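You operate a simulated robot arm through the tools that you are given. There is no shell and no other tool. Be economical: measure what you need, move in short steps, check, and stop when the job is done.

You are at the controls of a simulated robot arm. One attempt, no reset.

JOB
Shut the trough cover. Put the brown cog that says "B" from the middle of the control bench on the shelf under the control bench and the brown cog that says "D" on the ledge before the bolter chest. Fetch the grey block and set it on the strip behind the hoppers. Fetch the green tin from the middle of the control bench and set it on the shelf under the control bench. Fetch the glass jar from the top shelf of the corner rack and stand it on top of the green parcel. Put the yellow dish from the bench top before the grain cleaner on top of the grey spool. Any order will do. Set down upright: glass jar.

Only the result counts: the job must be done as asked and must still hold three seconds after the hand-in. Knocking over, shifting, dropping, spilling or breaking anything else fails it. Lids that push on must go on centred and level and be pressed home; caps that screw on are set level and turned clockwise until they are tight.

ROBOT AND FRAMES
A 7-joint arm with a two-finger parallel gripper on a trunk, on a base that drives. Base frame: it is fixed to the floor where the robot stands at the start and does not move with it; the origin is under the middle of the robot, x ahead of it, y to its left, z up; the surface under the hand at the start is at about z = 720. Readings come in mm, degrees, newtons and seconds.
With the tool pointing down near the work surface it reaches from about 280 to 700 mm from the robot's upright axis, wherever it stands. Its first joint turns from -143.0 to 143.0 degrees. Places, roughly: brown cog [500, 2000, 1000]; glass jar (8x8x13 cm) [2500, 2100, 1700]; green parcel (16x10x5 cm) [2300, 2200, 500]; green tin [500, 2000, 750]; grey block (4x4x3 cm) [800, 2100, 900]; grey spool (7x7x9 cm) [2500, 2200, 600]; ledge before the bolter chest (76x25 cm) [2360, 300, 780]; shelf under the control bench [1100, 2100, 300]; strip behind the hoppers (72x18 cm) [760, 540, 720]; trough cover [800, 100, 700]; yellow dish (8x7x4 cm) [2300, -1700, 800]. Payload 3 kg.
Tool frame: the origin (TCP) lies between the finger pads and is the grasp point; the fingertips stand 30 mm ahead of it; z points along the fingers, y is the line along which they close. The gripper opens to 110 mm. The fingers are 20 mm wide and 10 mm thick; the gripper's body (48 by 112 mm) begins 55 mm behind the TCP.
Orientation is that of the tool frame in the base frame, as a unit quaternion [w, x, y, z]. With the fingers straight down and closing along the base's y, the tool's x points along the base's -x, its y along +y and its z along -z.

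CONTROLS
- The arm moves only by the tool apply_moves. Its arguments are lists of equal length, an entry for each row: "hand": the finger opening in mm, from 0 to 110; "xyz": the shift along the tool's x, y, z in units of 50 mm (1.0 is 50 mm), a list of three; "rot": the turn, a rotation vector about the tool's x, y, z in units of 4 degrees (1.0 is 4 degrees), a list of three. In form: {"hand": [hand, ...], "xyz": [[tx, ty, tz], ...], "rot": [[wx, wy, wz], ...]}. A call has 1 to 20 rows; each row shifts and turns the commanded pose from where the row before left it, along the tool's axes as they then stand. A call with a number of a shift or a turn outside -1 to 1 is refused whole. Rows are played at 5 a second. More than 50 mm and 8.6 degrees between two rows, or a gripper value outside its range, and nothing of the call is played. A pose out of reach is approached as far as the arm can. The call stops where the force on the tool passes 40 N (or 10 N more than at its start, if that is more) or the arm is blocked; 0.2 s more then pass. The fingers move at their own pace (about 108 mm/s each) and stop on an object; they squeeze with about 38 N. The grip force told is the motor's: it shows also when the fingers shut on nothing. Time passes only in rows, and 0.2 s behind the last, so rows that do not move let the fingers close. The reply holds the time, the measured pose of the TCP, the force on the tool along the base axes, the opening and the grip force, in the units named above and with some noise, with the torque about the TCP (base axes, N m) and any sound that the robot's microphone picked up.
- Cameras (640 x 400 px; columns grow to the right, rows downward): "scene" is now at [146.4, 22.7, 1612.2]; the picture's right is [0.33, -0.94, 0.00], its down [-0.81, -0.28, -0.52] and it looks along [0.49, 0.17, -0.85] (base axes); focal length 259 px, centre (320, 200). "wrist" rides on the gripper at [72, 17, -103] in the tool frame; the picture's right is [-0.23, 0.97, 0.00], its down [-0.76, -0.18, -0.62] and it looks along [-0.61, -0.14, 0.78] (tool axes); focal length 222 px, centre (320, 200). There is no depth. A picture from a camera that has moved, and an enlarged one, comes with that camera's place and axes in the base frame and with its lens.
- snapshot(camera): a new picture of that camera. The clock stands still meanwhile.
- move_column(by): slides the trunk up (or, below 0, down) by that many mm; the arm and the scene camera ride with it, the base frame stays. It gives what a move gives, with no picture.
- drive_base(legs): drives the robot by 1 to 6 legs, each [ahead, left, turn to the left] in mm, mm and degrees, along the robot's own axes; the way and the turn of a leg run together, so that a leg with both is an arc; at most 1500 mm and 180 degrees a leg. The arm and the cameras ride along, it lands a little off, and it stops where it bumps. It gives what a move gives.
- head_to(pan, tilt): turns the head with the scene camera to pan (to the left, within 86 degrees either way) and tilt (down, from -29 to 69), counted from straight ahead of the robot. It gives what a move gives.
- zoom(camera, box): a new picture of the part [left, top, right, bottom] of that camera's present view, enlarged. The clock stands still meanwhile.
- sign_off(): hands the job in; it is judged then, once.

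Go step by step. Nothing tells you exact positions but the pictures and the camera data: compare them with the known pose of the tool, close in by small moves and look again before you grip or let go. The budget is 196 turns and 166 pictures, counting those below and the enlarged ones. Unless the task says otherwise, let go and move clear before handing in.

The tools are called after "Request:" by a JSON object that holds its "fn" and its "kwargs". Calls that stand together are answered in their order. apply_moves: Moves the arm, as the interface text tells. Its arguments: {"type":"object","properties":{"hand":{"type":"array"},"xyz":{"type":"array"},"rot":{"type":"array"}},"required":["hand","xyz","rot"]} The other tools are called the same way: move_column (by) slides the trunk up or down; drive_base (legs) drives the base; head_to (pan, tilt) turns the head that bears the scene camera; snapshot (camera) takes a picture; zoom (camera, box) takes an enlarged picture of a part of a camera's view; sign_off () hands the job in.

At the start:

```text
t: 0.0
tcp_pos: [428.4, 323.1, 970.8]
tool_rot: [0.0, -0.001, 1.0, 0.0]
force: [1.0, -0.4, 1.0]
ft_torque: [-0.01, -0.02, 0.03]
width: 110.0
grip_force: 0.0
trunk travel left (down, up): [-750.0, 140.0]
robot x, y, heading: [0.8, -4.3, 0.1]
head pan, tilt: [19.3, 58.5]
```

scene: 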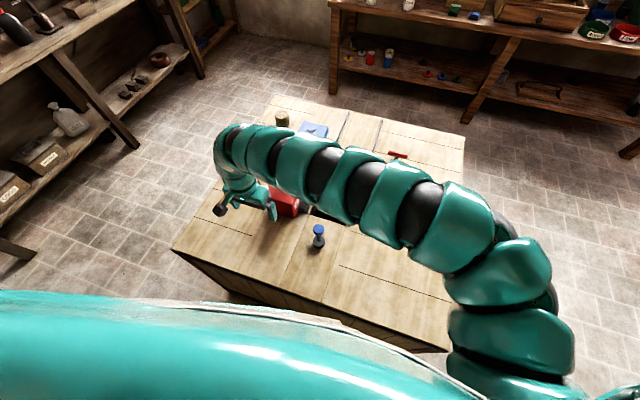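
wrist: 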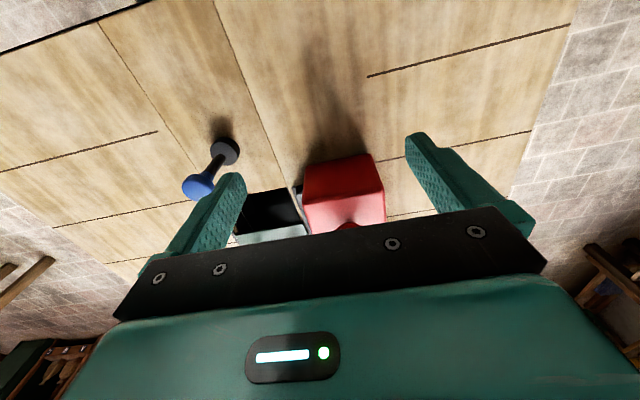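

I see a central bench with a red object, a blue-handled thing and the arm over it; shelves are left and ahead. I'll look around first with the head.

Request:
{"fn": "head_to", "kwargs": {"pan": 0, "tilt": 25}}

Request:
{"fn": "snapshot", "kwargs": {"camera": "scene"}}

Request:
{"fn": "head_to", "kwargs": {"pan": 70, "tilt": 25}}

Request:
{"fn": "snapshot", "kwargs": {"camera": "scene"}}

Request:
{"fn": "head_to", "kwargs": {"pan": -60, "tilt": 25}}

Request:
{"fn": "snapshot", "kwargs": {"camera": "scene"}}

```text
t: 1.0
tcp_pos: [428.1, 323.6, 970.6]
tool_rot: [-0.001, 0.0, 1.0, 0.001]
force: [-0.4, -0.2, 0.4]
ft_torque: [0.03, 0.0, 0.04]
width: 110.0
grip_force: 0.0
trunk travel left (down, up): [-750.0, 140.0]
robot x, y, heading: [1.2, -2.8, 0.1]
head pan, tilt: [0.0, 25.0]
```

```text
163 pictures are left
camera scene: at [174.1, 0.2, 1660.4], right [0.0, -1.0, 0.0], down [-0.42, 0.0, -0.91], along [0.91, 0.0, -0.42], focal length 259 px, centre (320, 200)
```

scene: 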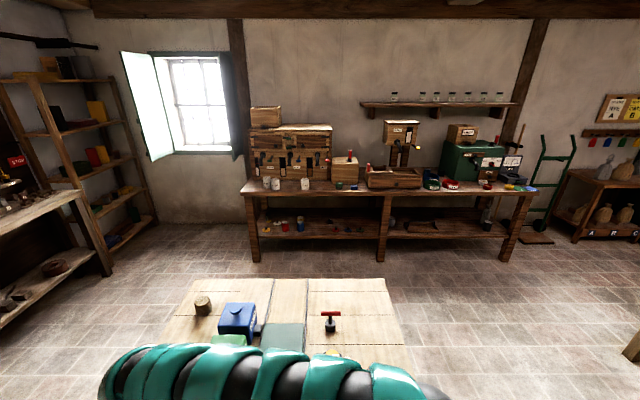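

```text
t: 2.4
tcp_pos: [428.5, 322.7, 970.2]
tool_rot: [0.0, 0.0, 1.0, 0.001]
force: [-0.2, -0.4, 1.3]
ft_torque: [-0.02, -0.01, 0.03]
width: 110.1
grip_force: 0.2
trunk travel left (down, up): [-750.0, 140.0]
robot x, y, heading: [0.6, -0.7, 0.0]
head pan, tilt: [70.0, 25.0]
```

```text
162 pictures are left
camera scene: at [113.5, 86.7, 1660.5], right [0.94, -0.34, 0.0], down [-0.14, -0.4, -0.91], along [0.31, 0.85, -0.42], focal length 259 px, centre (320, 200)
```

scene: 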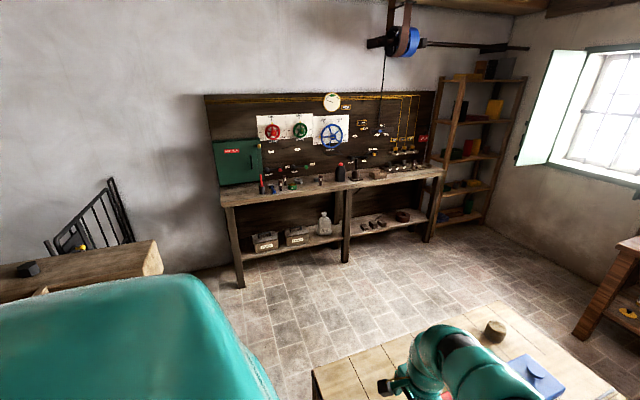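

```text
t: 4.5
tcp_pos: [428.6, 322.5, 969.9]
tool_rot: [0.001, 0.0, 1.0, 0.0]
force: [-0.1, 0.0, 0.1]
ft_torque: [-0.02, 0.0, -0.01]
width: 110.1
grip_force: 0.0
trunk travel left (down, up): [-750.0, 140.0]
robot x, y, heading: [0.9, 1.6, 0.0]
head pan, tilt: [-60.0, 25.0]
```

```text
161 pictures are left
camera scene: at [128.1, -79.6, 1660.5], right [-0.87, -0.5, 0.0], down [-0.21, 0.37, -0.91], along [0.45, -0.78, -0.42], focal length 259 px, centre (320, 200)
```

scene: 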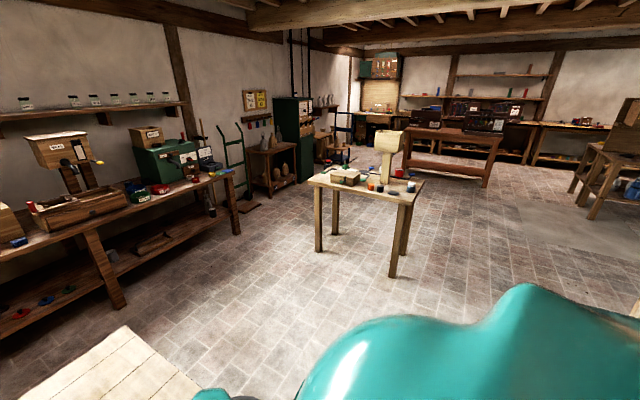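

The control bench is on the left wall, the corner rack beyond, the bolter ledge ahead, the grain cleaner right. I look at the central bench first, closely.

Request:
{"fn": "head_to", "kwargs": {"pan": 0, "tilt": 50}}

Request:
{"fn": "snapshot", "kwargs": {"camera": "scene"}}

Request:
{"fn": "zoom", "kwargs": {"camera": "wrist", "box": [140, 0, 640, 280]}}

```text
t: 5.8
tcp_pos: [428.8, 323.4, 970.2]
tool_rot: [0.0, 0.0, 1.0, 0.0]
force: [0.6, -0.7, 0.1]
ft_torque: [0.0, -0.02, 0.0]
width: 110.3
grip_force: 0.1
trunk travel left (down, up): [-750.0, 140.0]
robot x, y, heading: [-1.8, 1.5, -0.4]
head pan, tilt: [0.0, 50.0]
```

```text
160 pictures are left
camera scene: at [159.0, 0.0, 1623.0], right [0.0, -1.0, 0.0], down [-0.77, 0.0, -0.64], along [0.64, 0.0, -0.77], focal length 259 px, centre (320, 200)
```

scene: 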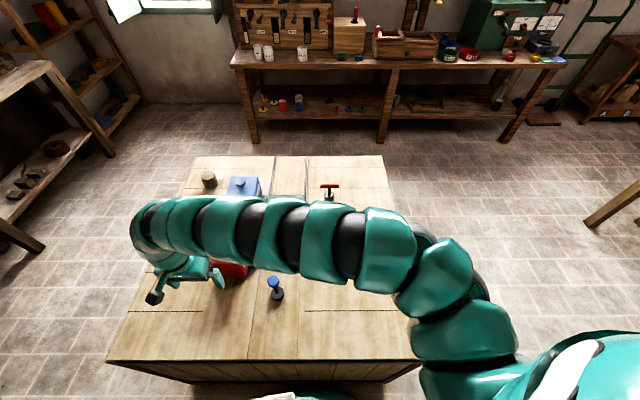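

```text
1.28 times, centred on (390, 140) of wrist
camera zoom: at [355.3, 339.5, 1073.5], right [0.23, 0.97, 0.0], down [0.76, -0.18, 0.62], along [0.61, -0.14, -0.78], focal length 284 px, centre (230, 277)
```

zoom: 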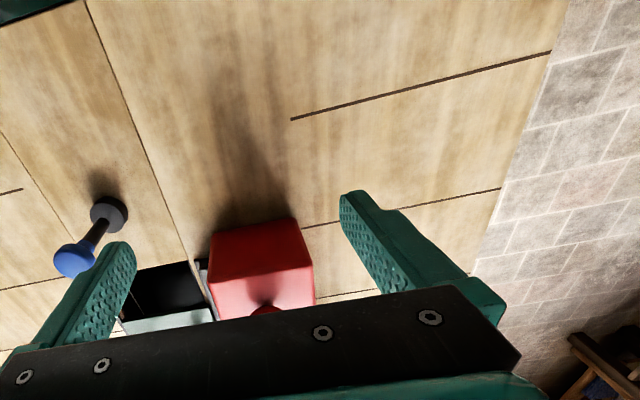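

The arm hides the middle of the bench; I'll swing the hand to the right so I can see the trough and hoppers.

Request:
{"fn": "apply_moves", "kwargs": {"hand": [110, 110, 110, 110, 110, 110, 110, 110, 110, 110, 110, 110, 110, 110], "xyz": [[0, -1, -1], [0, -1, -1], [0, -1, 0], [0, -1, 0], [0, -1, 0], [0, -1, 0], [0, -1, 0], [0, -1, 0], [0, -1, 0], [0, -1, 0], [0, -1, 0], [0, -1, 0], [0, -1, 0], [0, -1, 0]], "rot": [[0, 0, 0], [0, 0, 0], [0, 0, 0], [0, 0, 0], [0, 0, 0], [0, 0, 0], [0, 0, 0], [0, 0, 0], [0, 0, 0], [0, 0, 0], [0, 0, 0], [0, 0, 0], [0, 0, 0], [0, 0, 0]]}}

Request:
{"fn": "snapshot", "kwargs": {"camera": "scene"}}

```text
refused: row 1 steps farther than a row can; nothing moved
```

```text
158 pictures are left
camera scene: at [159.0, 0.0, 1623.0], right [0.0, -1.0, 0.0], down [-0.77, 0.0, -0.64], along [0.64, 0.0, -0.77], focal length 259 px, centre (320, 200)
```

scene: 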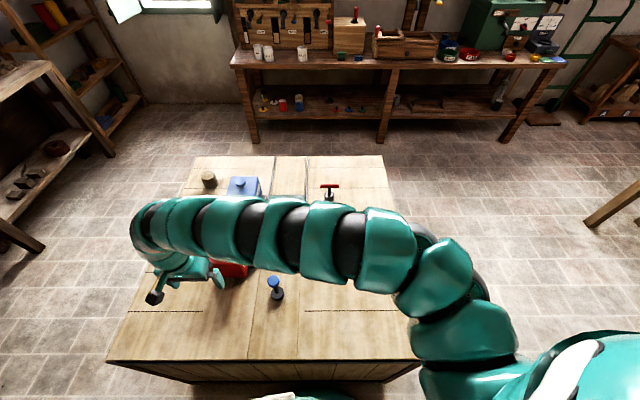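

Step norm is limited to 50 mm; I'll move one axis at a time.

Request:
{"fn": "apply_moves", "kwargs": {"hand": [110, 110, 110, 110, 110, 110, 110, 110, 110, 110, 110, 110, 110, 110, 110, 110], "xyz": [[0, 0, -1], [0, 0, -1], [0, -1, 0], [0, -1, 0], [0, -1, 0], [0, -1, 0], [0, -1, 0], [0, -1, 0], [0, -1, 0], [0, -1, 0], [0, -1, 0], [0, -1, 0], [0, -1, 0], [0, -1, 0], [0, -1, 0], [0, -1, 0]], "rot": [[0, 0, 0], [0, 0, 0], [0, 0, 0], [0, 0, 0], [0, 0, 0], [0, 0, 0], [0, 0, 0], [0, 0, 0], [0, 0, 0], [0, 0, 0], [0, 0, 0], [0, 0, 0], [0, 0, 0], [0, 0, 0], [0, 0, 0], [0, 0, 0]]}}

Request:
{"fn": "snapshot", "kwargs": {"camera": "scene"}}

```text
t: 9.2
tcp_pos: [714.1, -148.4, 1074.5]
tool_rot: [-0.002, 0.0, 1.0, 0.001]
force: [0.1, -0.5, -1.1]
ft_torque: [0.01, -0.01, -0.01]
width: 110.0
grip_force: 0.1
out of reach, approached as far as the arm can: row 1, 2, 3, 4, 5, 6, 7, 8, 9, 10, 11, 12, 13, 14, 15, 16
trunk travel left (down, up): [-750.0, 140.0]
robot x, y, heading: [1.7, -1.0, 0.2]
head pan, tilt: [0.0, 50.0]
```

```text
157 pictures are left
camera scene: at [158.7, -1.6, 1623.0], right [0.0, -1.0, 0.0], down [-0.77, 0.0, -0.64], along [0.64, 0.0, -0.77], focal length 259 px, centre (320, 200)
```

scene: 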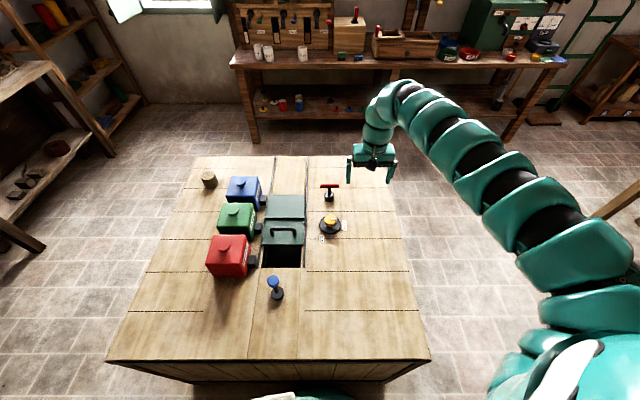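

The trough with a handled cover is in the middle, partly open at the near end; let me zoom.

Request:
{"fn": "zoom", "kwargs": {"camera": "scene", "box": [180, 150, 400, 310]}}

Request:
{"fn": "snapshot", "kwargs": {"camera": "wrist"}}

```text
2.50 times, centred on (290, 230) of scene
camera zoom: at [158.7, -1.6, 1623.0], right [0.0, -1.0, 0.0], down [-0.77, 0.0, -0.64], along [0.64, 0.0, -0.77], focal length 647 px, centre (395, 125)
```

zoom: 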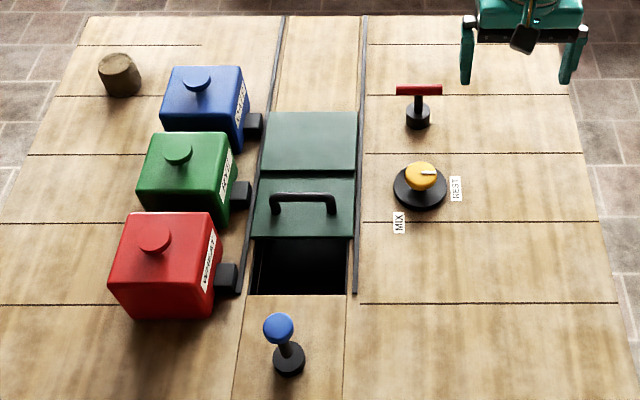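

```text
155 pictures are left
camera wrist: at [641.3, -131.7, 1177.8], right [0.23, 0.97, 0.0], down [0.76, -0.18, 0.62], along [0.6, -0.14, -0.78], focal length 222 px, centre (320, 200)
```

wrist: 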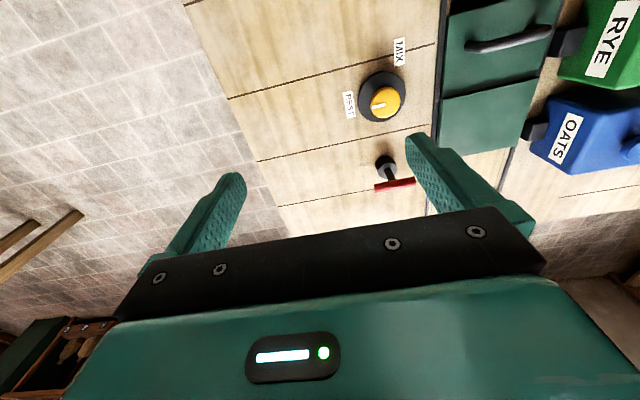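

The cover must slide toward the robot by about 90 mm (near trough edge x≈580, cover edge x≈670, handle at about (731, 144)). I test a small move to see where the commanded pose stands.

Request:
{"fn": "apply_moves", "kwargs": {"hand": [110, 110, 110], "xyz": [[0, 0, 1], [0, 0, 1], [0, 0, 1]], "rot": [[0, 0, -1], [0, 0, -1], [0, 0, -1]]}}

```text
t: 10.0
tcp_pos: [715.5, -144.3, 924.8]
tool_rot: [-0.001, -0.104, 0.995, -0.001]
force: [0.9, -0.3, -0.3]
ft_torque: [-0.03, 0.01, 0.01]
width: 109.9
grip_force: 0.1
trunk travel left (down, up): [-750.0, 140.0]
robot x, y, heading: [-1.5, -2.0, -0.1]
head pan, tilt: [0.0, 50.0]
```

Good, commands restart from the measured pose. Next, turn the hand so the fingers close along x.

Request:
{"fn": "apply_moves", "kwargs": {"hand": [110, 110, 110, 110, 110, 110, 110, 110, 110, 110, 110, 110, 110, 110, 110, 110, 110, 110, 110, 110], "xyz": [[0, 0, 0], [0, 0, 0], [0, 0, 0], [0, 0, 0], [0, 0, 0], [0, 0, 0], [0, 0, 0], [0, 0, 0], [0, 0, 0], [0, 0, 0], [0, 0, 0], [0, 0, 0], [0, 0, 0], [0, 0, 0], [0, 0, 0], [0, 0, 0], [0, 0, 0], [0, 0, 0], [0, 0, 0], [0, 0, 0]], "rot": [[0, 0, -1], [0, 0, -1], [0, 0, -1], [0, 0, -1], [0, 0, -1], [0, 0, -1], [0, 0, -1], [0, 0, -1], [0, 0, -1], [0, 0, -1], [0, 0, -1], [0, 0, -1], [0, 0, -1], [0, 0, -1], [0, 0, -1], [0, 0, -1], [0, 0, -1], [0, 0, -1], [0, 0, -1], [0, 0, -0.5]]}}

```text
t: 14.2
tcp_pos: [712.8, -148.1, 925.7]
tool_rot: [0.0, 0.708, -0.707, 0.0]
force: [-0.4, -1.1, 0.1]
ft_torque: [0.0, 0.0, 0.0]
width: 109.9
grip_force: 0.1
trunk travel left (down, up): [-750.0, 140.0]
robot x, y, heading: [0.0, 1.0, -0.0]
head pan, tilt: [0.0, 50.0]
```

Request:
{"fn": "apply_moves", "kwargs": {"hand": [110, 110, 110, 110, 110, 110], "xyz": [[-0.97, 0, 0], [-0.97, 0, 0], [-0.97, 0, 0], [-0.97, 0, 0], [-0.97, 0, 0], [-0.97, -0.2, 0]], "rot": [[0, 0, 0], [0, 0, 0], [0, 0, 0], [0, 0, 0], [0, 0, 0], [0, 0, 0]]}}

Request:
{"fn": "snapshot", "kwargs": {"camera": "wrist"}}

Request:
{"fn": "snapshot", "kwargs": {"camera": "scene"}}

```text
t: 15.6
tcp_pos: [712.9, 142.3, 926.9]
tool_rot: [0.0, 0.707, -0.707, -0.002]
force: [-3.7, 6.3, -0.6]
ft_torque: [-0.54, -0.27, 0.03]
width: 110.1
grip_force: 0.0
out of reach, approached as far as the arm can: row 6
trunk travel left (down, up): [-750.0, 140.0]
robot x, y, heading: [2.1, 2.8, -0.2]
head pan, tilt: [0.0, 50.0]
```

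```text
154 pictures are left
camera wrist: at [695.9, 68.4, 1029.5], right [-0.97, 0.23, 0.0], down [0.18, 0.76, 0.62], along [0.14, 0.61, -0.78], focal length 222 px, centre (320, 200)
```

wrist: 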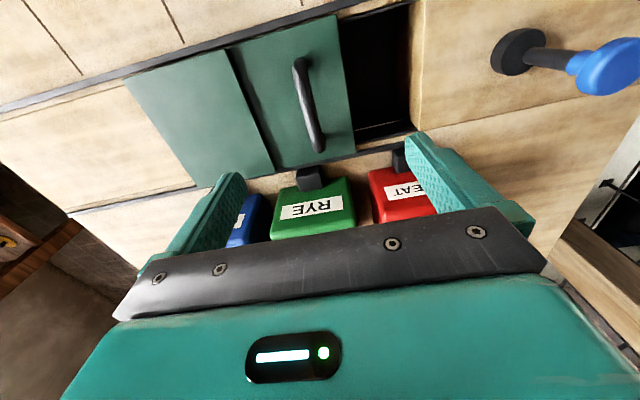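

```text
153 pictures are left
camera scene: at [160.4, -2.1, 1622.8], right [0.0, -1.0, 0.0], down [-0.77, 0.0, -0.64], along [0.64, 0.0, -0.77], focal length 259 px, centre (320, 200)
```

scene: 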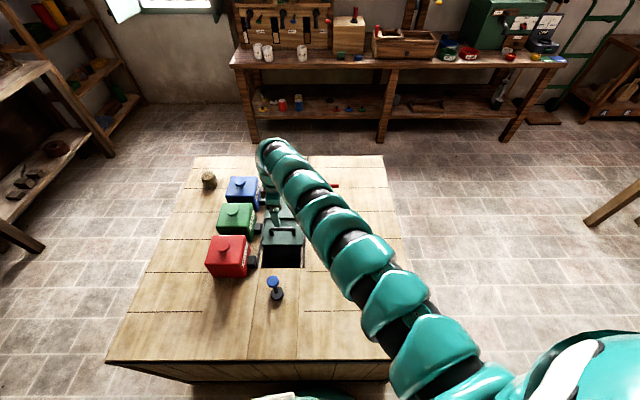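

The open fingers straddle the handle bar (≈x 730, y 140). Lower towards it.

Request:
{"fn": "apply_moves", "kwargs": {"hand": [110, 110, 110, 110], "xyz": [[0, 0, 1], [0, 0, 1], [0, 0, 0.7], [0, 0, 0]], "rot": [[0, 0, 0], [0, 0, 0], [0, 0, 0], [0, 0, 0]]}}

Request:
{"fn": "snapshot", "kwargs": {"camera": "wrist"}}

Request:
{"fn": "zoom", "kwargs": {"camera": "scene", "box": [220, 160, 340, 280]}}

```text
t: 16.6
tcp_pos: [688.7, 122.0, 826.4]
tool_rot: [0.0, 0.708, -0.707, 0.0]
force: [-0.8, 0.7, -0.7]
ft_torque: [-0.01, -0.03, 0.01]
width: 109.9
grip_force: 0.0
out of reach, approached as far as the arm can: row 1, 2, 3
trunk travel left (down, up): [-750.0, 140.0]
robot x, y, heading: [-2.3, 3.2, -0.1]
head pan, tilt: [0.0, 50.0]
```

```text
152 pictures are left
camera wrist: at [671.4, 49.6, 929.5], right [-0.97, 0.23, 0.0], down [0.18, 0.76, 0.62], along [0.14, 0.61, -0.78], focal length 222 px, centre (320, 200)
```

wrist: 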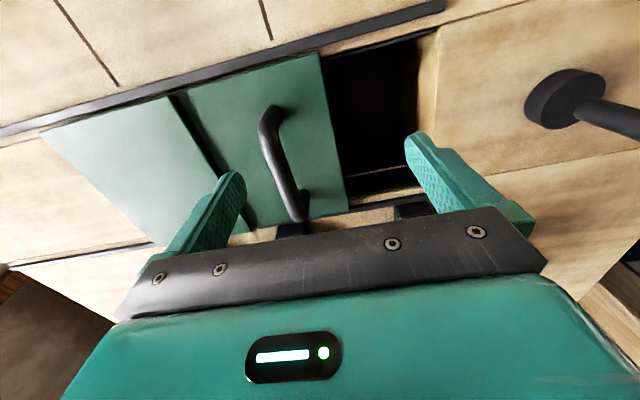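

```text
3.33 times, centred on (280, 220) of scene
camera zoom: at [158.4, 0.9, 1623.1], right [0.0, -1.0, 0.0], down [-0.77, 0.0, -0.64], along [0.64, 0.0, -0.77], focal length 863 px, centre (453, 133)
```

zoom: 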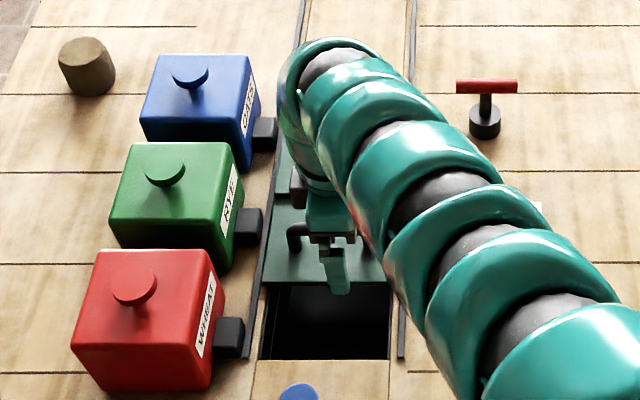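

The reach falls short; I need the base about 60 mm further ahead. I check the gap to the bench.

Request:
{"fn": "head_to", "kwargs": {"pan": 0, "tilt": 69}}

Request:
{"fn": "snapshot", "kwargs": {"camera": "scene"}}

```text
t: 17.4
tcp_pos: [690.2, 121.7, 825.9]
tool_rot: [0.0, 0.707, -0.707, 0.001]
force: [-0.6, -0.7, -0.2]
ft_torque: [0.0, -0.02, -0.01]
width: 110.1
grip_force: 0.1
trunk travel left (down, up): [-750.0, 140.0]
robot x, y, heading: [-0.4, -3.2, 0.1]
head pan, tilt: [0.0, 68.8]
```

```text
150 pictures are left
camera scene: at [137.9, 0.2, 1601.1], right [0.0, -1.0, 0.0], down [-0.93, 0.0, -0.36], along [0.36, 0.0, -0.93], focal length 259 px, centre (320, 200)
```

scene: 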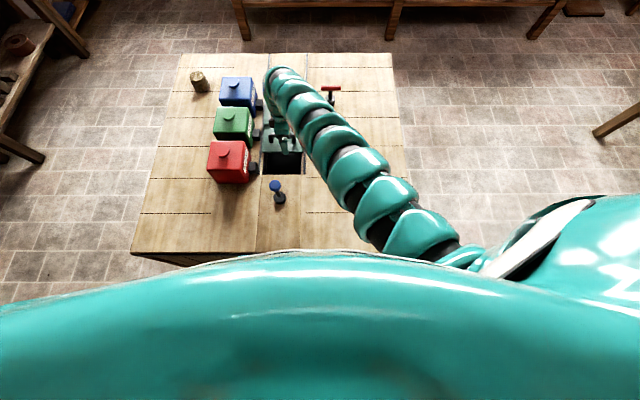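

Request:
{"fn": "drive_base", "kwargs": {"legs": [[60, 0, 0]]}}

```text
t: 18.3
tcp_pos: [705.5, 122.8, 826.6]
tool_rot: [-0.001, 0.708, -0.707, 0.001]
force: [-0.6, -0.5, -0.6]
ft_torque: [0.02, 0.0, -0.01]
width: 110.1
grip_force: 0.1
trunk travel left (down, up): [-750.0, 140.0]
robot x, y, heading: [14.5, -1.1, 0.1]
head pan, tilt: [0.0, 68.8]
stopped in leg 1: the robot was blocked; the commanded pose is now the measured one
```

The bench blocks the base at 14 mm. But with the fingers open the far finger still gets behind the bar if the TCP is at x≈697; I lower there.

Request:
{"fn": "apply_moves", "kwargs": {"hand": [110, 110, 110, 110], "xyz": [[-0.28, 0.18, 0], [0, 0, 0.5], [0, 0, 0.5], [0, 0, 0]], "rot": [[0, 0, 0], [0, 0, 0], [0, 0, 0], [0, 0, 0]]}}

Request:
{"fn": "snapshot", "kwargs": {"camera": "wrist"}}

```text
t: 19.3
tcp_pos: [692.3, 134.7, 812.0]
tool_rot: [0.001, -0.707, 0.707, 0.0]
force: [-0.3, -0.3, 0.3]
ft_torque: [0.01, -0.03, -0.01]
width: 110.1
grip_force: 0.1
out of reach, approached as far as the arm can: row 2, 3
trunk travel left (down, up): [-750.0, 140.0]
robot x, y, heading: [15.9, -3.6, 0.2]
head pan, tilt: [0.0, 68.8]
```

```text
149 pictures are left
camera wrist: at [674.3, 61.1, 915.0], right [-0.97, 0.23, 0.0], down [0.18, 0.76, 0.62], along [0.14, 0.61, -0.78], focal length 222 px, centre (320, 200)
```

wrist: 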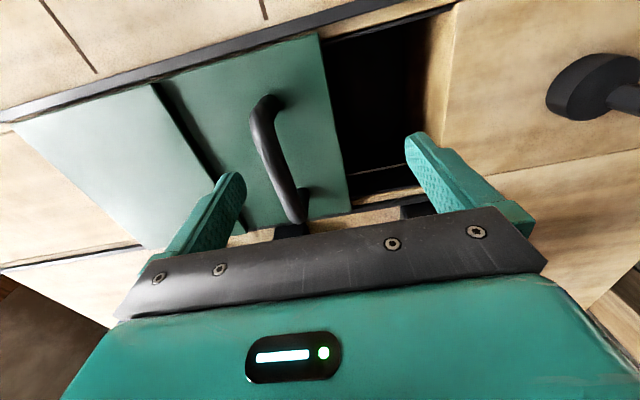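

Lowering the trunk keeps the arm's reach; I go down with it by 44 mm.

Request:
{"fn": "move_column", "kwargs": {"by": -44}}

Request:
{"fn": "snapshot", "kwargs": {"camera": "wrist"}}

```text
t: 20.2
tcp_pos: [691.4, 133.9, 768.3]
tool_rot: [0.001, -0.707, 0.707, 0.0]
force: [0.2, -0.5, 0.1]
ft_torque: [0.0, 0.02, 0.01]
width: 110.0
grip_force: 0.1
trunk travel left (down, up): [-706.0, 184.0]
robot x, y, heading: [11.7, 1.3, 0.1]
head pan, tilt: [0.0, 68.8]
```

```text
148 pictures are left
camera wrist: at [674.2, 61.3, 871.1], right [-0.97, 0.23, 0.0], down [0.18, 0.76, 0.62], along [0.14, 0.61, -0.78], focal length 222 px, centre (320, 200)
```

wrist: 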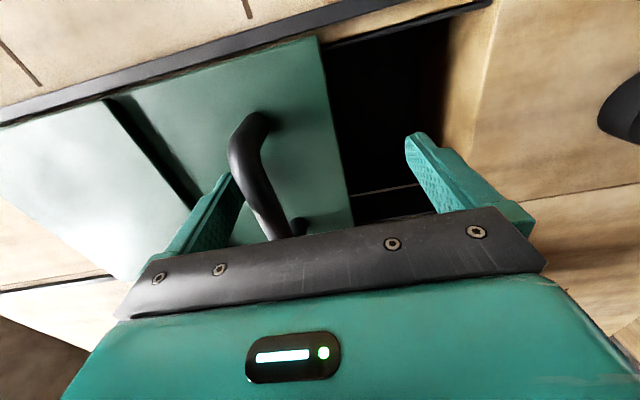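

The bar is just inside the far finger; close on it.

Request:
{"fn": "apply_moves", "kwargs": {"hand": [80, 50, 20, 0, 0, 0], "xyz": [[0, 0, 0], [0, 0, 0], [0, 0, 0], [0, 0, 0], [0, 0, 0], [0, 0, 0]], "rot": [[0, 0, 0], [0, 0, 0], [0, 0, 0], [0, 0, 0], [0, 0, 0], [0, 0, 0]]}}

Request:
{"fn": "snapshot", "kwargs": {"camera": "wrist"}}

```text
t: 21.6
tcp_pos: [692.7, 134.5, 767.2]
tool_rot: [0.0, -0.707, 0.707, -0.001]
force: [-1.0, -1.0, -2.0]
ft_torque: [-0.07, -0.02, 0.16]
width: 15.2
grip_force: 45.1
trunk travel left (down, up): [-706.0, 184.0]
robot x, y, heading: [16.8, -1.8, -0.1]
head pan, tilt: [0.0, 68.8]
```

```text
147 pictures are left
camera wrist: at [674.2, 61.2, 870.8], right [-0.97, 0.23, 0.0], down [0.18, 0.76, 0.62], along [0.14, 0.61, -0.78], focal length 222 px, centre (320, 200)
```

wrist: 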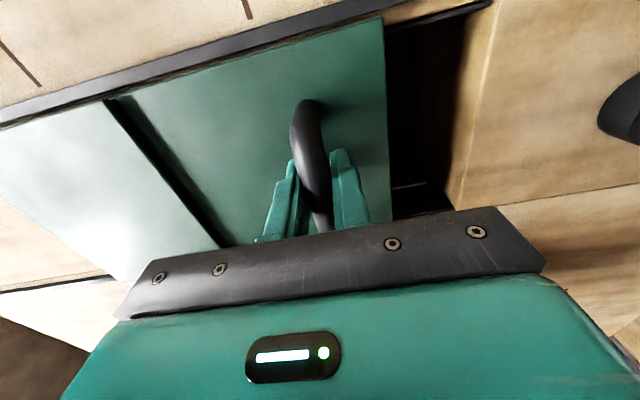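

Gripped, and the cover already slid some 37 mm. Now pull toward the robot (tool +y) until it stops.

Request:
{"fn": "apply_moves", "kwargs": {"hand": [0, 0, 0, 0, 0, 0, 0, 0], "xyz": [[0, 0.2, 0], [0, 0.2, 0], [0, 0.2, 0], [0, 0.2, 0], [0, 0.2, 0], [0, 0.2, 0], [0, 0.2, 0], [0, 0.2, 0]], "rot": [[0, 0, 0], [0, 0, 0], [0, 0, 0], [0, 0, 0], [0, 0, 0], [0, 0, 0], [0, 0, 0], [0, 0, 0]]}}

Request:
{"fn": "snapshot", "kwargs": {"camera": "wrist"}}

```text
t: 23.3
tcp_pos: [625.0, 133.9, 768.0]
tool_rot: [0.007, -0.706, 0.708, -0.006]
force: [22.3, 9.6, -25.8]
ft_torque: [0.11, 0.05, 0.45]
width: 15.7
grip_force: 44.8
trunk travel left (down, up): [-706.0, 184.0]
robot x, y, heading: [13.3, -0.8, 0.1]
head pan, tilt: [0.0, 68.8]
stopped in row 8: the force on the tool passed its limit at 54 N (the readings are from after the stop); the commanded pose is now the measured one
```

```text
146 pictures are left
camera wrist: at [605.0, 60.7, 870.7], right [-0.97, 0.23, -0.02], down [0.17, 0.76, 0.63], along [0.16, 0.61, -0.78], focal length 222 px, centre (320, 200)
```

wrist: 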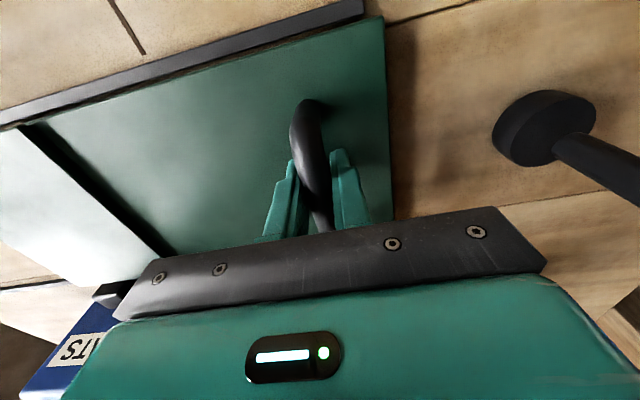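

It reached its stop; the trough looks covered. Let go, lift, and check from above.

Request:
{"fn": "apply_moves", "kwargs": {"hand": [30, 40, 40, 40, 40, 40, 40], "xyz": [[0, 0, 0], [0, 0, 0], [0, 0, -1], [0, 0, -1], [0, 0, -1], [1, 0, 0], [1, 0, 0]], "rot": [[0, 0, 0], [0, 0, 0], [0, 0, 0], [0, 0, 0], [0, 0, 0], [0, 0, 0], [0, 0, 0]]}}

Request:
{"fn": "head_to", "kwargs": {"pan": 10, "tilt": 50}}

Request:
{"fn": "zoom", "kwargs": {"camera": "scene", "box": [180, 140, 440, 300]}}

Request:
{"fn": "snapshot", "kwargs": {"camera": "wrist"}}

```text
t: 24.9
tcp_pos: [621.5, 32.5, 909.5]
tool_rot: [0.008, -0.705, 0.709, -0.006]
force: [0.3, 0.3, 0.8]
ft_torque: [0.02, 0.01, 0.0]
width: 40.1
grip_force: 0.1
out of reach, approached as far as the arm can: row 7
trunk travel left (down, up): [-706.0, 184.0]
robot x, y, heading: [15.2, 0.1, -0.1]
head pan, tilt: [0.0, 68.8]
```

```text
t: 25.7
tcp_pos: [620.6, 34.7, 910.6]
tool_rot: [0.01, -0.705, 0.709, -0.006]
force: [-0.4, -0.2, 1.2]
ft_torque: [0.02, 0.0, 0.01]
width: 40.1
grip_force: 0.1
trunk travel left (down, up): [-706.0, 184.0]
robot x, y, heading: [13.7, 0.5, -0.1]
head pan, tilt: [10.0, 50.0]
```

```text
2.46 times, centred on (310, 220) of scene
camera zoom: at [173.3, 13.2, 1578.9], right [0.17, -0.98, 0.0], down [-0.76, -0.13, -0.64], along [0.63, 0.11, -0.77], focal length 637 px, centre (345, 151)
```

zoom: 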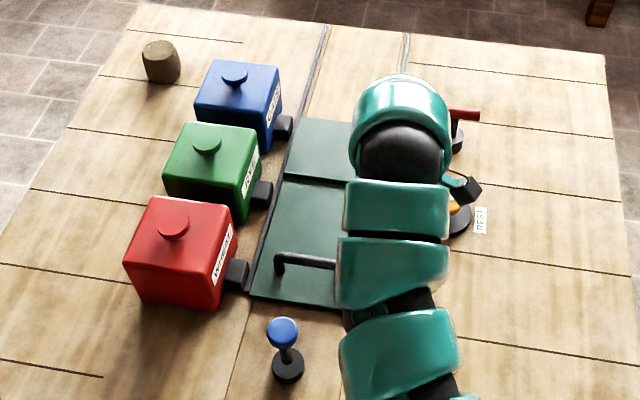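

```text
144 pictures are left
camera wrist: at [600.8, -37.6, 1012.1], right [-0.97, 0.23, -0.02], down [0.17, 0.76, 0.63], along [0.16, 0.61, -0.78], focal length 222 px, centre (320, 200)
```

wrist: 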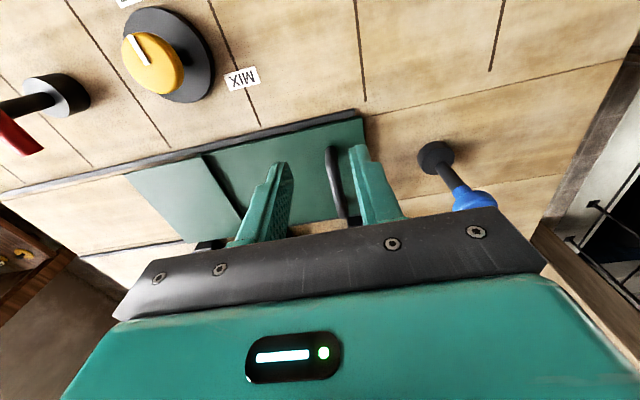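

The trough cover is shut. Now I tuck the arm in, raise the trunk and drive round the bench to the control bench.

Request:
{"fn": "move_column", "kwargs": {"by": 150}}

Request:
{"fn": "apply_moves", "kwargs": {"hand": [60, 60, 60, 60], "xyz": [[0, 1, 0], [0, 1, 0], [0, 1, 0], [0, 1, 0]], "rot": [[0, 0, 0], [0, 0, 0], [0, 0, 0], [0, 0, 0]]}}

Request:
{"fn": "drive_base", "kwargs": {"legs": [[-110, 0, 0], [0, 1000, 0], [300, 0, 0], [0, 0, 90]]}}

Request:
{"fn": "head_to", "kwargs": {"pan": 0, "tilt": 25}}

Request:
{"fn": "snapshot", "kwargs": {"camera": "scene"}}

```text
t: 27.5
tcp_pos: [620.7, 35.1, 1059.2]
tool_rot: [0.009, -0.705, 0.709, -0.007]
force: [0.0, -0.4, -0.2]
ft_torque: [0.01, -0.03, -0.04]
width: 40.2
grip_force: 0.0
trunk travel left (down, up): [-856.0, 34.0]
robot x, y, heading: [13.0, -0.1, -0.1]
head pan, tilt: [10.0, 50.0]
```

```text
t: 28.5
tcp_pos: [430.7, 37.3, 1054.3]
tool_rot: [0.01, -0.705, 0.709, -0.006]
force: [-0.2, 0.4, 0.4]
ft_torque: [0.01, -0.03, 0.0]
width: 60.0
grip_force: 0.1
out of reach, approached as far as the arm can: row 1
trunk travel left (down, up): [-856.0, 34.0]
robot x, y, heading: [11.1, -1.3, 0.2]
head pan, tilt: [10.0, 50.0]
```

```text
t: 34.2
tcp_pos: [323.2, 1022.8, 1054.5]
tool_rot: [0.009, -0.706, 0.708, -0.006]
force: [-0.1, -0.6, -0.2]
ft_torque: [-0.02, 0.0, 0.0]
width: 60.2
grip_force: 0.1
trunk travel left (down, up): [-856.0, 34.0]
robot x, y, heading: [-91.7, 988.4, 0.3]
head pan, tilt: [10.0, 50.0]
stopped in leg 2: the robot was blocked; the commanded pose is now the measured one
```

```text
t: 35.1
tcp_pos: [323.3, 1022.4, 1053.3]
tool_rot: [0.009, -0.706, 0.708, -0.006]
force: [0.2, -0.1, -0.9]
ft_torque: [-0.01, 0.02, -0.02]
width: 59.8
grip_force: 0.2
trunk travel left (down, up): [-856.0, 34.0]
robot x, y, heading: [-97.8, 983.6, 0.4]
head pan, tilt: [0.0, 25.0]
```

```text
143 pictures are left
camera scene: at [80.6, 985.1, 1766.4], right [0.0, -1.0, 0.0], down [-0.42, 0.0, -0.91], along [0.91, 0.0, -0.42], focal length 259 px, centre (320, 200)
```

scene: 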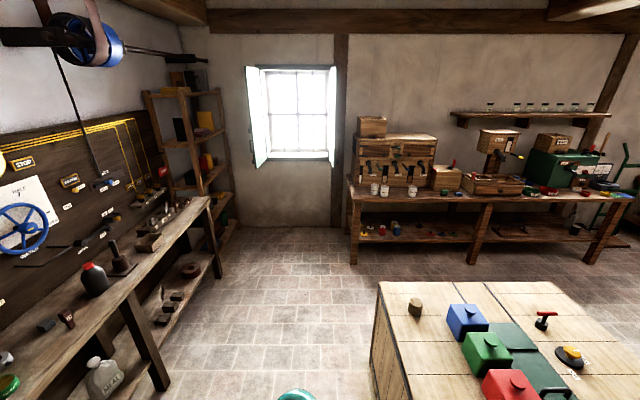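

Something blocked the drive at y≈988. I look left to see what.

Request:
{"fn": "head_to", "kwargs": {"pan": 84, "tilt": 45}}

Request:
{"fn": "snapshot", "kwargs": {"camera": "scene"}}

```text
t: 36.7
tcp_pos: [323.8, 1022.2, 1054.5]
tool_rot: [0.008, -0.706, 0.708, -0.006]
force: [0.6, 0.3, 0.4]
ft_torque: [0.0, 0.0, 0.03]
width: 60.0
grip_force: 0.1
trunk travel left (down, up): [-856.0, 34.0]
robot x, y, heading: [-94.5, 986.0, 0.5]
head pan, tilt: [84.0, 45.0]
```

```text
142 pictures are left
camera scene: at [-3.4, 1065.8, 1735.9], right [0.99, -0.1, 0.0], down [-0.07, -0.7, -0.71], along [0.07, 0.7, -0.71], focal length 259 px, centre (320, 200)
```

scene: 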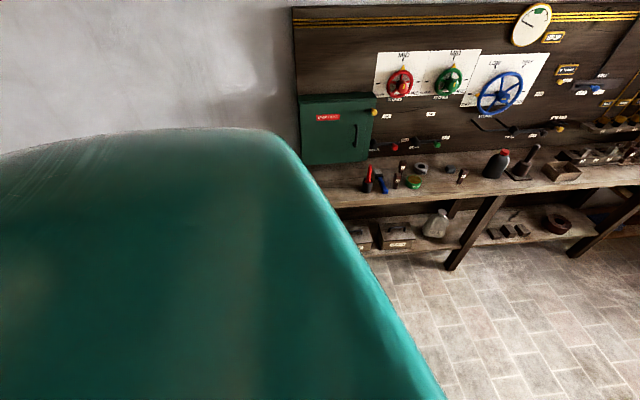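

I'm against something on the left hidden by my body. I'll back off right, go ahead and then look at the control bench from heading 90°.

Request:
{"fn": "drive_base", "kwargs": {"legs": [[0, -40, 0], [600, 0, 0], [0, 200, 0], [0, 0, 90]]}}

Request:
{"fn": "head_to", "kwargs": {"pan": 0, "tilt": 30}}

Request:
{"fn": "snapshot", "kwargs": {"camera": "scene"}}

```text
t: 45.6
tcp_pos: [455.0, 1561.2, 1055.1]
tool_rot: [-0.011, 1.0, 0.01, -0.002]
force: [0.0, 1.2, 0.0]
ft_torque: [0.02, -0.03, 0.01]
width: 60.1
grip_force: 0.0
trunk travel left (down, up): [-856.0, 34.0]
robot x, y, heading: [502.4, 1147.0, 91.5]
head pan, tilt: [84.0, 45.0]
```

```text
t: 47.2
tcp_pos: [455.2, 1561.1, 1054.3]
tool_rot: [-0.011, 1.0, 0.01, -0.002]
force: [-0.3, -0.1, 0.0]
ft_torque: [-0.01, -0.01, 0.0]
width: 60.1
grip_force: 0.1
trunk travel left (down, up): [-856.0, 34.0]
robot x, y, heading: [500.5, 1142.9, 91.4]
head pan, tilt: [0.0, 30.0]
```

```text
141 pictures are left
camera scene: at [499.4, 1315.7, 1758.5], right [1.0, 0.03, 0.0], down [0.01, -0.5, -0.87], along [-0.02, 0.87, -0.5], focal length 259 px, centre (320, 200)
```

scene: 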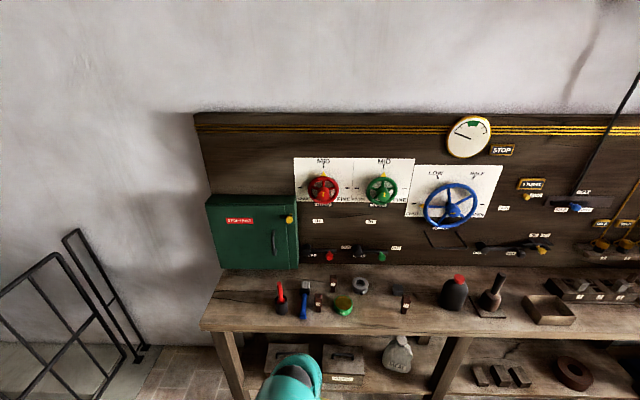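

Request:
{"fn": "zoom", "kwargs": {"camera": "scene", "box": [200, 260, 440, 400]}}

Request:
{"fn": "zoom", "kwargs": {"camera": "scene", "box": [400, 260, 640, 400]}}

```text
2.67 times, centred on (320, 330) of scene
camera zoom: at [499.4, 1315.7, 1758.5], right [1.0, 0.03, 0.0], down [0.01, -0.5, -0.87], along [-0.02, 0.87, -0.5], focal length 690 px, centre (320, -147)
```

zoom: 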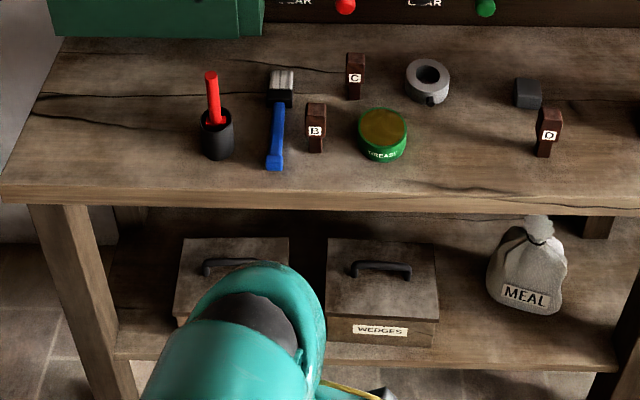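

```text
2.67 times, centred on (520, 330) of scene
camera zoom: at [499.4, 1315.7, 1758.5], right [1.0, 0.03, 0.0], down [0.01, -0.5, -0.87], along [-0.02, 0.87, -0.5], focal length 690 px, centre (-213, -147)
```

zoom: 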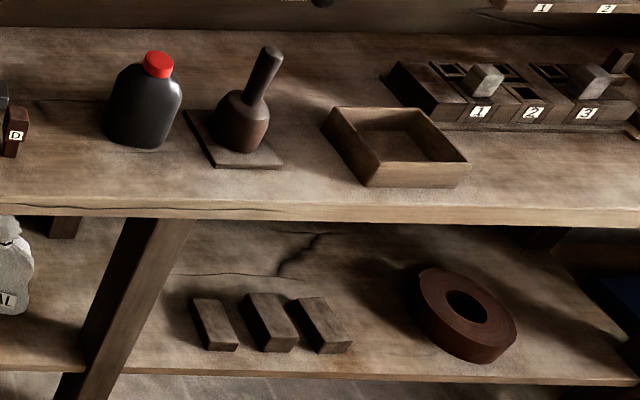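

B peg ≈(475,1996), C behind it, tin ≈(577,2010), D ≈(816,1996), grey block ≈(817,2095); bench top ≈850, shelf ≈340. I first turn the hand (camera uppermost), to be tilted for reaching under the bench later.

Request:
{"fn": "apply_moves", "kwargs": {"hand": [80, 80, 80, 80, 80, 80, 80, 80, 80, 80, 80, 80, 80, 80, 80, 80, 80, 80, 80, 80], "xyz": [[0, 0, 0], [0, 0, 0], [0, 0, 0], [0, 0, 0], [0, 0, 0], [0, 0, 0], [0, 0, 0], [0, 0, 0], [0, 0, 0], [0, 0, 0], [0, 0, 0], [0, 0, 0], [0, 0, 0], [0, 0, 0], [0, 0, 0], [0, 0, 0], [0, 0, 0], [0, 0, 0], [0, 0, 0], [0, 0, 0]], "rot": [[0, 0, -1], [0, 0, -1], [0, 0, -1], [0, 0, -1], [0, 0, -1], [0, 0, -1], [0, 0, -1], [0, 0, -1], [0, 0, -1], [0, 0, -1], [0, 0, -1], [0, 0, -1], [0, 0, -1], [0, 0, -1], [0, 0, -1], [0, 0, -1], [0, 0, -1], [0, 0, -1], [0, 0, -1], [0, 0, -1]]}}

Request:
{"fn": "apply_moves", "kwargs": {"hand": [80, 80, 80, 80, 80, 80, 80, 80, 80, 80, 80, 80, 80, 80], "xyz": [[0, 0, 0], [0, 0, 0], [0, 0, 0], [0, 0, 0], [0, 0, 0], [0, 0, 0], [0, 0, 0], [0, 0, 0], [0, 0, 0], [0, 0, 0], [0, 0, 0], [0, 0, 0], [0, 0, 0], [0, 0, 0]], "rot": [[0, 0, -1], [0, 0, -1], [0, 0, -0.3], [0, 1, 0], [0, 1, 0], [0, 1, 0], [0, 1, 0], [0, 1, 0], [0, 1, 0], [0, 1, 0], [0, 1, 0], [0, 1, 0], [0, 1, 0], [0, 1, 0]]}}

Request:
{"fn": "snapshot", "kwargs": {"camera": "scene"}}

Request:
{"fn": "snapshot", "kwargs": {"camera": "wrist"}}

```text
t: 51.4
tcp_pos: [420.6, 1565.0, 1047.1]
tool_rot: [-0.01, 0.783, 0.622, 0.01]
force: [-0.2, 0.5, -0.3]
ft_torque: [0.0, -0.02, 0.0]
width: 80.1
grip_force: 0.0
out of reach, approached as far as the arm can: row 18, 19, 20
trunk travel left (down, up): [-856.0, 34.0]
robot x, y, heading: [499.6, 1146.7, 91.6]
head pan, tilt: [0.0, 30.0]
```

```text
t: 54.4
tcp_pos: [377.4, 1567.7, 1045.6]
tool_rot: [-0.267, 0.672, 0.631, 0.281]
force: [0.0, -0.7, -0.4]
ft_torque: [0.01, 0.0, 0.01]
width: 79.8
grip_force: 0.0
out of reach, approached as far as the arm can: row 1, 2, 3
trunk travel left (down, up): [-856.0, 34.0]
robot x, y, heading: [500.5, 1146.8, 91.3]
head pan, tilt: [0.0, 30.0]
```

```text
138 pictures are left
camera scene: at [500.0, 1315.6, 1758.5], right [1.0, 0.03, 0.0], down [0.01, -0.5, -0.87], along [-0.02, 0.87, -0.5], focal length 259 px, centre (320, 200)
```

scene: 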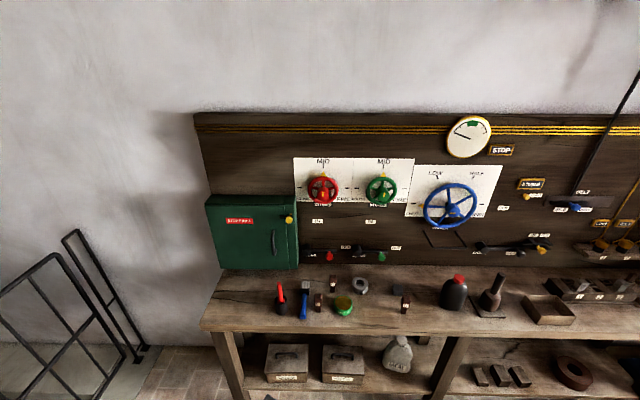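

```text
137 pictures are left
camera wrist: at [393.0, 1543.1, 1169.7], right [0.96, -0.22, -0.17], down [-0.24, -0.96, -0.11], along [-0.14, 0.14, -0.98], focal length 222 px, centre (320, 200)
```

wrist: 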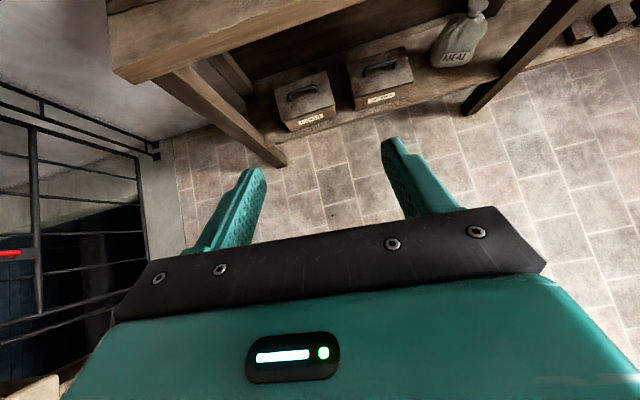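

The tilted pose (45°, camera on top) works. I drive closer so that the tin lies straight ahead of the hand.

Request:
{"fn": "drive_base", "kwargs": {"legs": [[0, -208, -1.4], [325, 0, 0]]}}

Request:
{"fn": "head_to", "kwargs": {"pan": 0, "tilt": 50}}

Request:
{"fn": "snapshot", "kwargs": {"camera": "scene"}}

Request:
{"fn": "snapshot", "kwargs": {"camera": "wrist"}}

```text
t: 57.8
tcp_pos: [596.5, 1900.3, 1044.7]
tool_rot: [-0.262, 0.682, 0.62, 0.285]
force: [0.0, -0.3, -0.3]
ft_torque: [-0.01, -0.03, -0.01]
width: 80.0
grip_force: 0.0
trunk travel left (down, up): [-856.0, 34.0]
robot x, y, heading: [709.6, 1473.7, 89.7]
head pan, tilt: [0.0, 30.0]
```

```text
t: 58.6
tcp_pos: [596.5, 1900.4, 1045.2]
tool_rot: [-0.262, 0.682, 0.62, 0.286]
force: [-0.3, 0.1, -0.8]
ft_torque: [-0.01, 0.05, -0.01]
width: 80.1
grip_force: 0.0
trunk travel left (down, up): [-856.0, 34.0]
robot x, y, heading: [709.3, 1476.8, 89.9]
head pan, tilt: [0.0, 50.0]
```

```text
136 pictures are left
camera scene: at [710.3, 1630.6, 1729.1], right [1.0, 0.0, 0.0], down [0.0, -0.77, -0.64], along [0.0, 0.64, -0.77], focal length 259 px, centre (320, 200)
```

scene: 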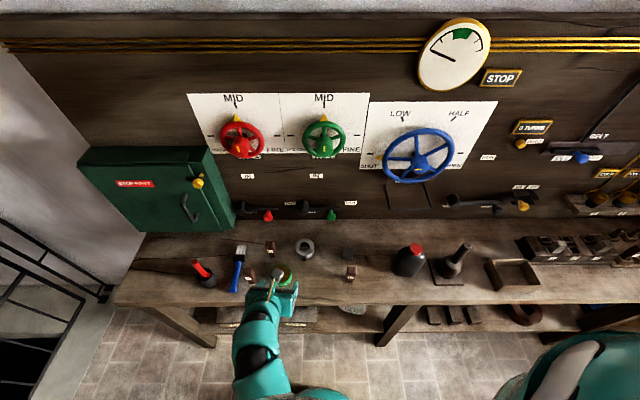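

```text
135 pictures are left
camera wrist: at [610.4, 1874.5, 1169.5], right [0.95, -0.25, -0.17], down [-0.27, -0.96, -0.11], along [-0.13, 0.15, -0.98], focal length 222 px, centre (320, 200)
```

wrist: 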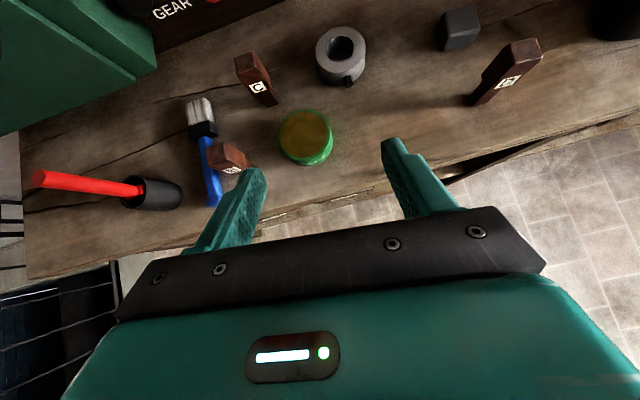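

B's peg is close beside the tin, so B goes first. I line the hand up with it (≈x 487), square the yaw and come down a bit, then look.

Request:
{"fn": "apply_moves", "kwargs": {"hand": [70, 70, 70, 70, 70, 70, 70], "xyz": [[0, 0, 0], [0, 0, 0], [0, -0.73, 0], [0, -0.73, 0], [0, -0.72, 0], [-0.43, 0, 0.42], [-0.43, 0, 0.42]], "rot": [[0.48, 0, -0.47], [0.48, 0, -0.47], [0, 0, 0], [0, 0, 0], [0, 0, 0], [0, 0, 0], [0, 0, 0]]}}

Request:
{"fn": "snapshot", "kwargs": {"camera": "wrist"}}

Request:
{"fn": "zoom", "kwargs": {"camera": "scene", "box": [160, 210, 400, 360]}}

```text
t: 60.2
tcp_pos: [484.9, 1899.1, 985.6]
tool_rot: [-0.276, 0.651, 0.653, 0.272]
force: [0.0, 0.2, 0.0]
ft_torque: [-0.01, -0.02, 0.0]
width: 69.7
grip_force: 0.1
trunk travel left (down, up): [-856.0, 34.0]
robot x, y, heading: [706.6, 1468.8, 89.9]
head pan, tilt: [0.0, 50.0]
```

```text
134 pictures are left
camera wrist: at [501.8, 1876.2, 1109.9], right [0.97, -0.16, -0.17], down [-0.18, -0.98, -0.11], along [-0.15, 0.13, -0.98], focal length 222 px, centre (320, 200)
```

wrist: 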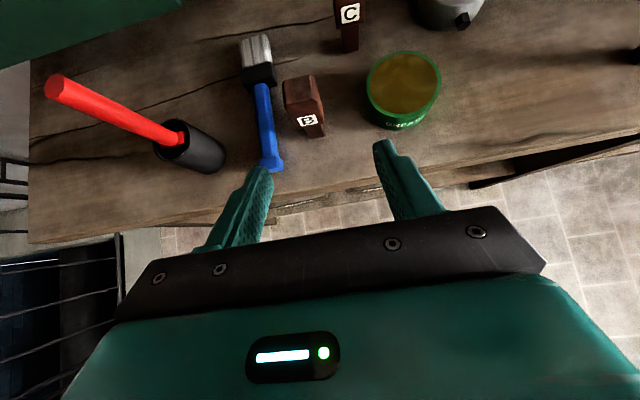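

```text
2.67 times, centred on (280, 285) of scene
camera zoom: at [709.6, 1630.7, 1729.0], right [1.0, 0.0, 0.0], down [0.0, -0.77, -0.64], along [0.0, 0.64, -0.77], focal length 690 px, centre (427, -27)
```

zoom: 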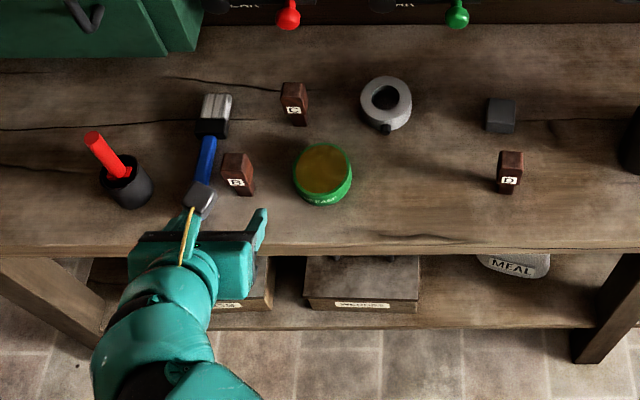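

B stands at about (472,1993), z 850–937. I come down in front of it with the fingers at 50 mm, then check before sliding in.

Request:
{"fn": "apply_moves", "kwargs": {"hand": [52, 52, 52], "xyz": [[-0.37, -0.13, 0.8], [-0.37, -0.13, 0.8], [0, 0, 0]], "rot": [[0, 0, 0], [0, 0, 0], [0, 0, 0]]}}

Request:
{"fn": "snapshot", "kwargs": {"camera": "wrist"}}

```text
t: 61.0
tcp_pos: [472.3, 1930.1, 902.0]
tool_rot: [-0.275, 0.652, 0.652, 0.273]
force: [-0.4, -0.1, 0.0]
ft_torque: [0.02, 0.03, 0.0]
width: 52.1
grip_force: 0.1
trunk travel left (down, up): [-856.0, 34.0]
robot x, y, heading: [709.2, 1471.4, 90.0]
head pan, tilt: [0.0, 50.0]
```

```text
132 pictures are left
camera wrist: at [489.8, 1906.6, 1026.2], right [0.97, -0.16, -0.17], down [-0.18, -0.98, -0.11], along [-0.15, 0.13, -0.98], focal length 222 px, centre (320, 200)
```

wrist: 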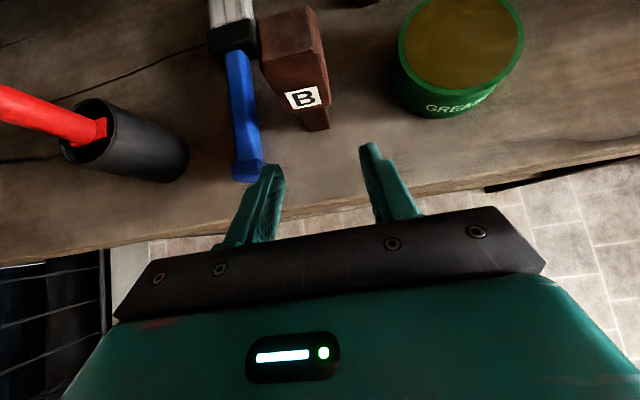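

Aligned. Slide forward 62 mm and close.

Request:
{"fn": "apply_moves", "kwargs": {"hand": [52, 52, 52, 0, 0, 0, 0], "xyz": [[0.43, 0, 0.44], [0.43, 0, 0.44], [0, 0, 0], [0, 0, 0], [0, 0, 0], [0, 0, 0], [0, 0, 0]], "rot": [[0, 0, 0], [0, 0, 0], [0, 0, 0], [0, 0, 0], [0, 0, 0], [0, 0, 0], [0, 0, 0]]}}

Request:
{"fn": "snapshot", "kwargs": {"camera": "wrist"}}

```text
t: 62.6
tcp_pos: [473.5, 1992.7, 904.6]
tool_rot: [-0.275, 0.652, 0.652, 0.273]
force: [-0.5, 0.1, 1.1]
ft_torque: [0.02, -0.02, 0.02]
width: 29.0
grip_force: 38.6
trunk travel left (down, up): [-856.0, 34.0]
robot x, y, heading: [710.9, 1475.2, 89.7]
head pan, tilt: [0.0, 50.0]
```

```text
131 pictures are left
camera wrist: at [490.9, 1969.8, 1028.3], right [0.97, -0.16, -0.17], down [-0.18, -0.98, -0.11], along [-0.15, 0.13, -0.98], focal length 222 px, centre (320, 200)
```

wrist: 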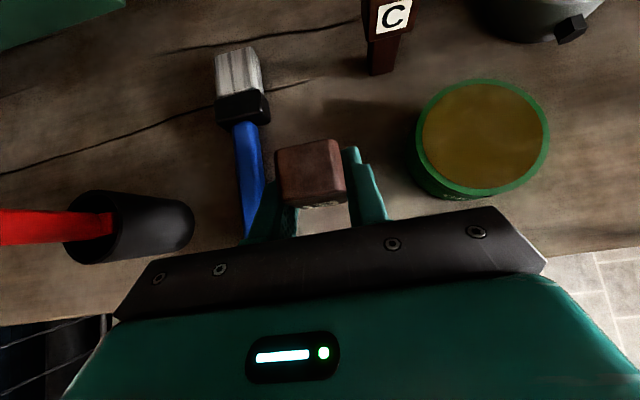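

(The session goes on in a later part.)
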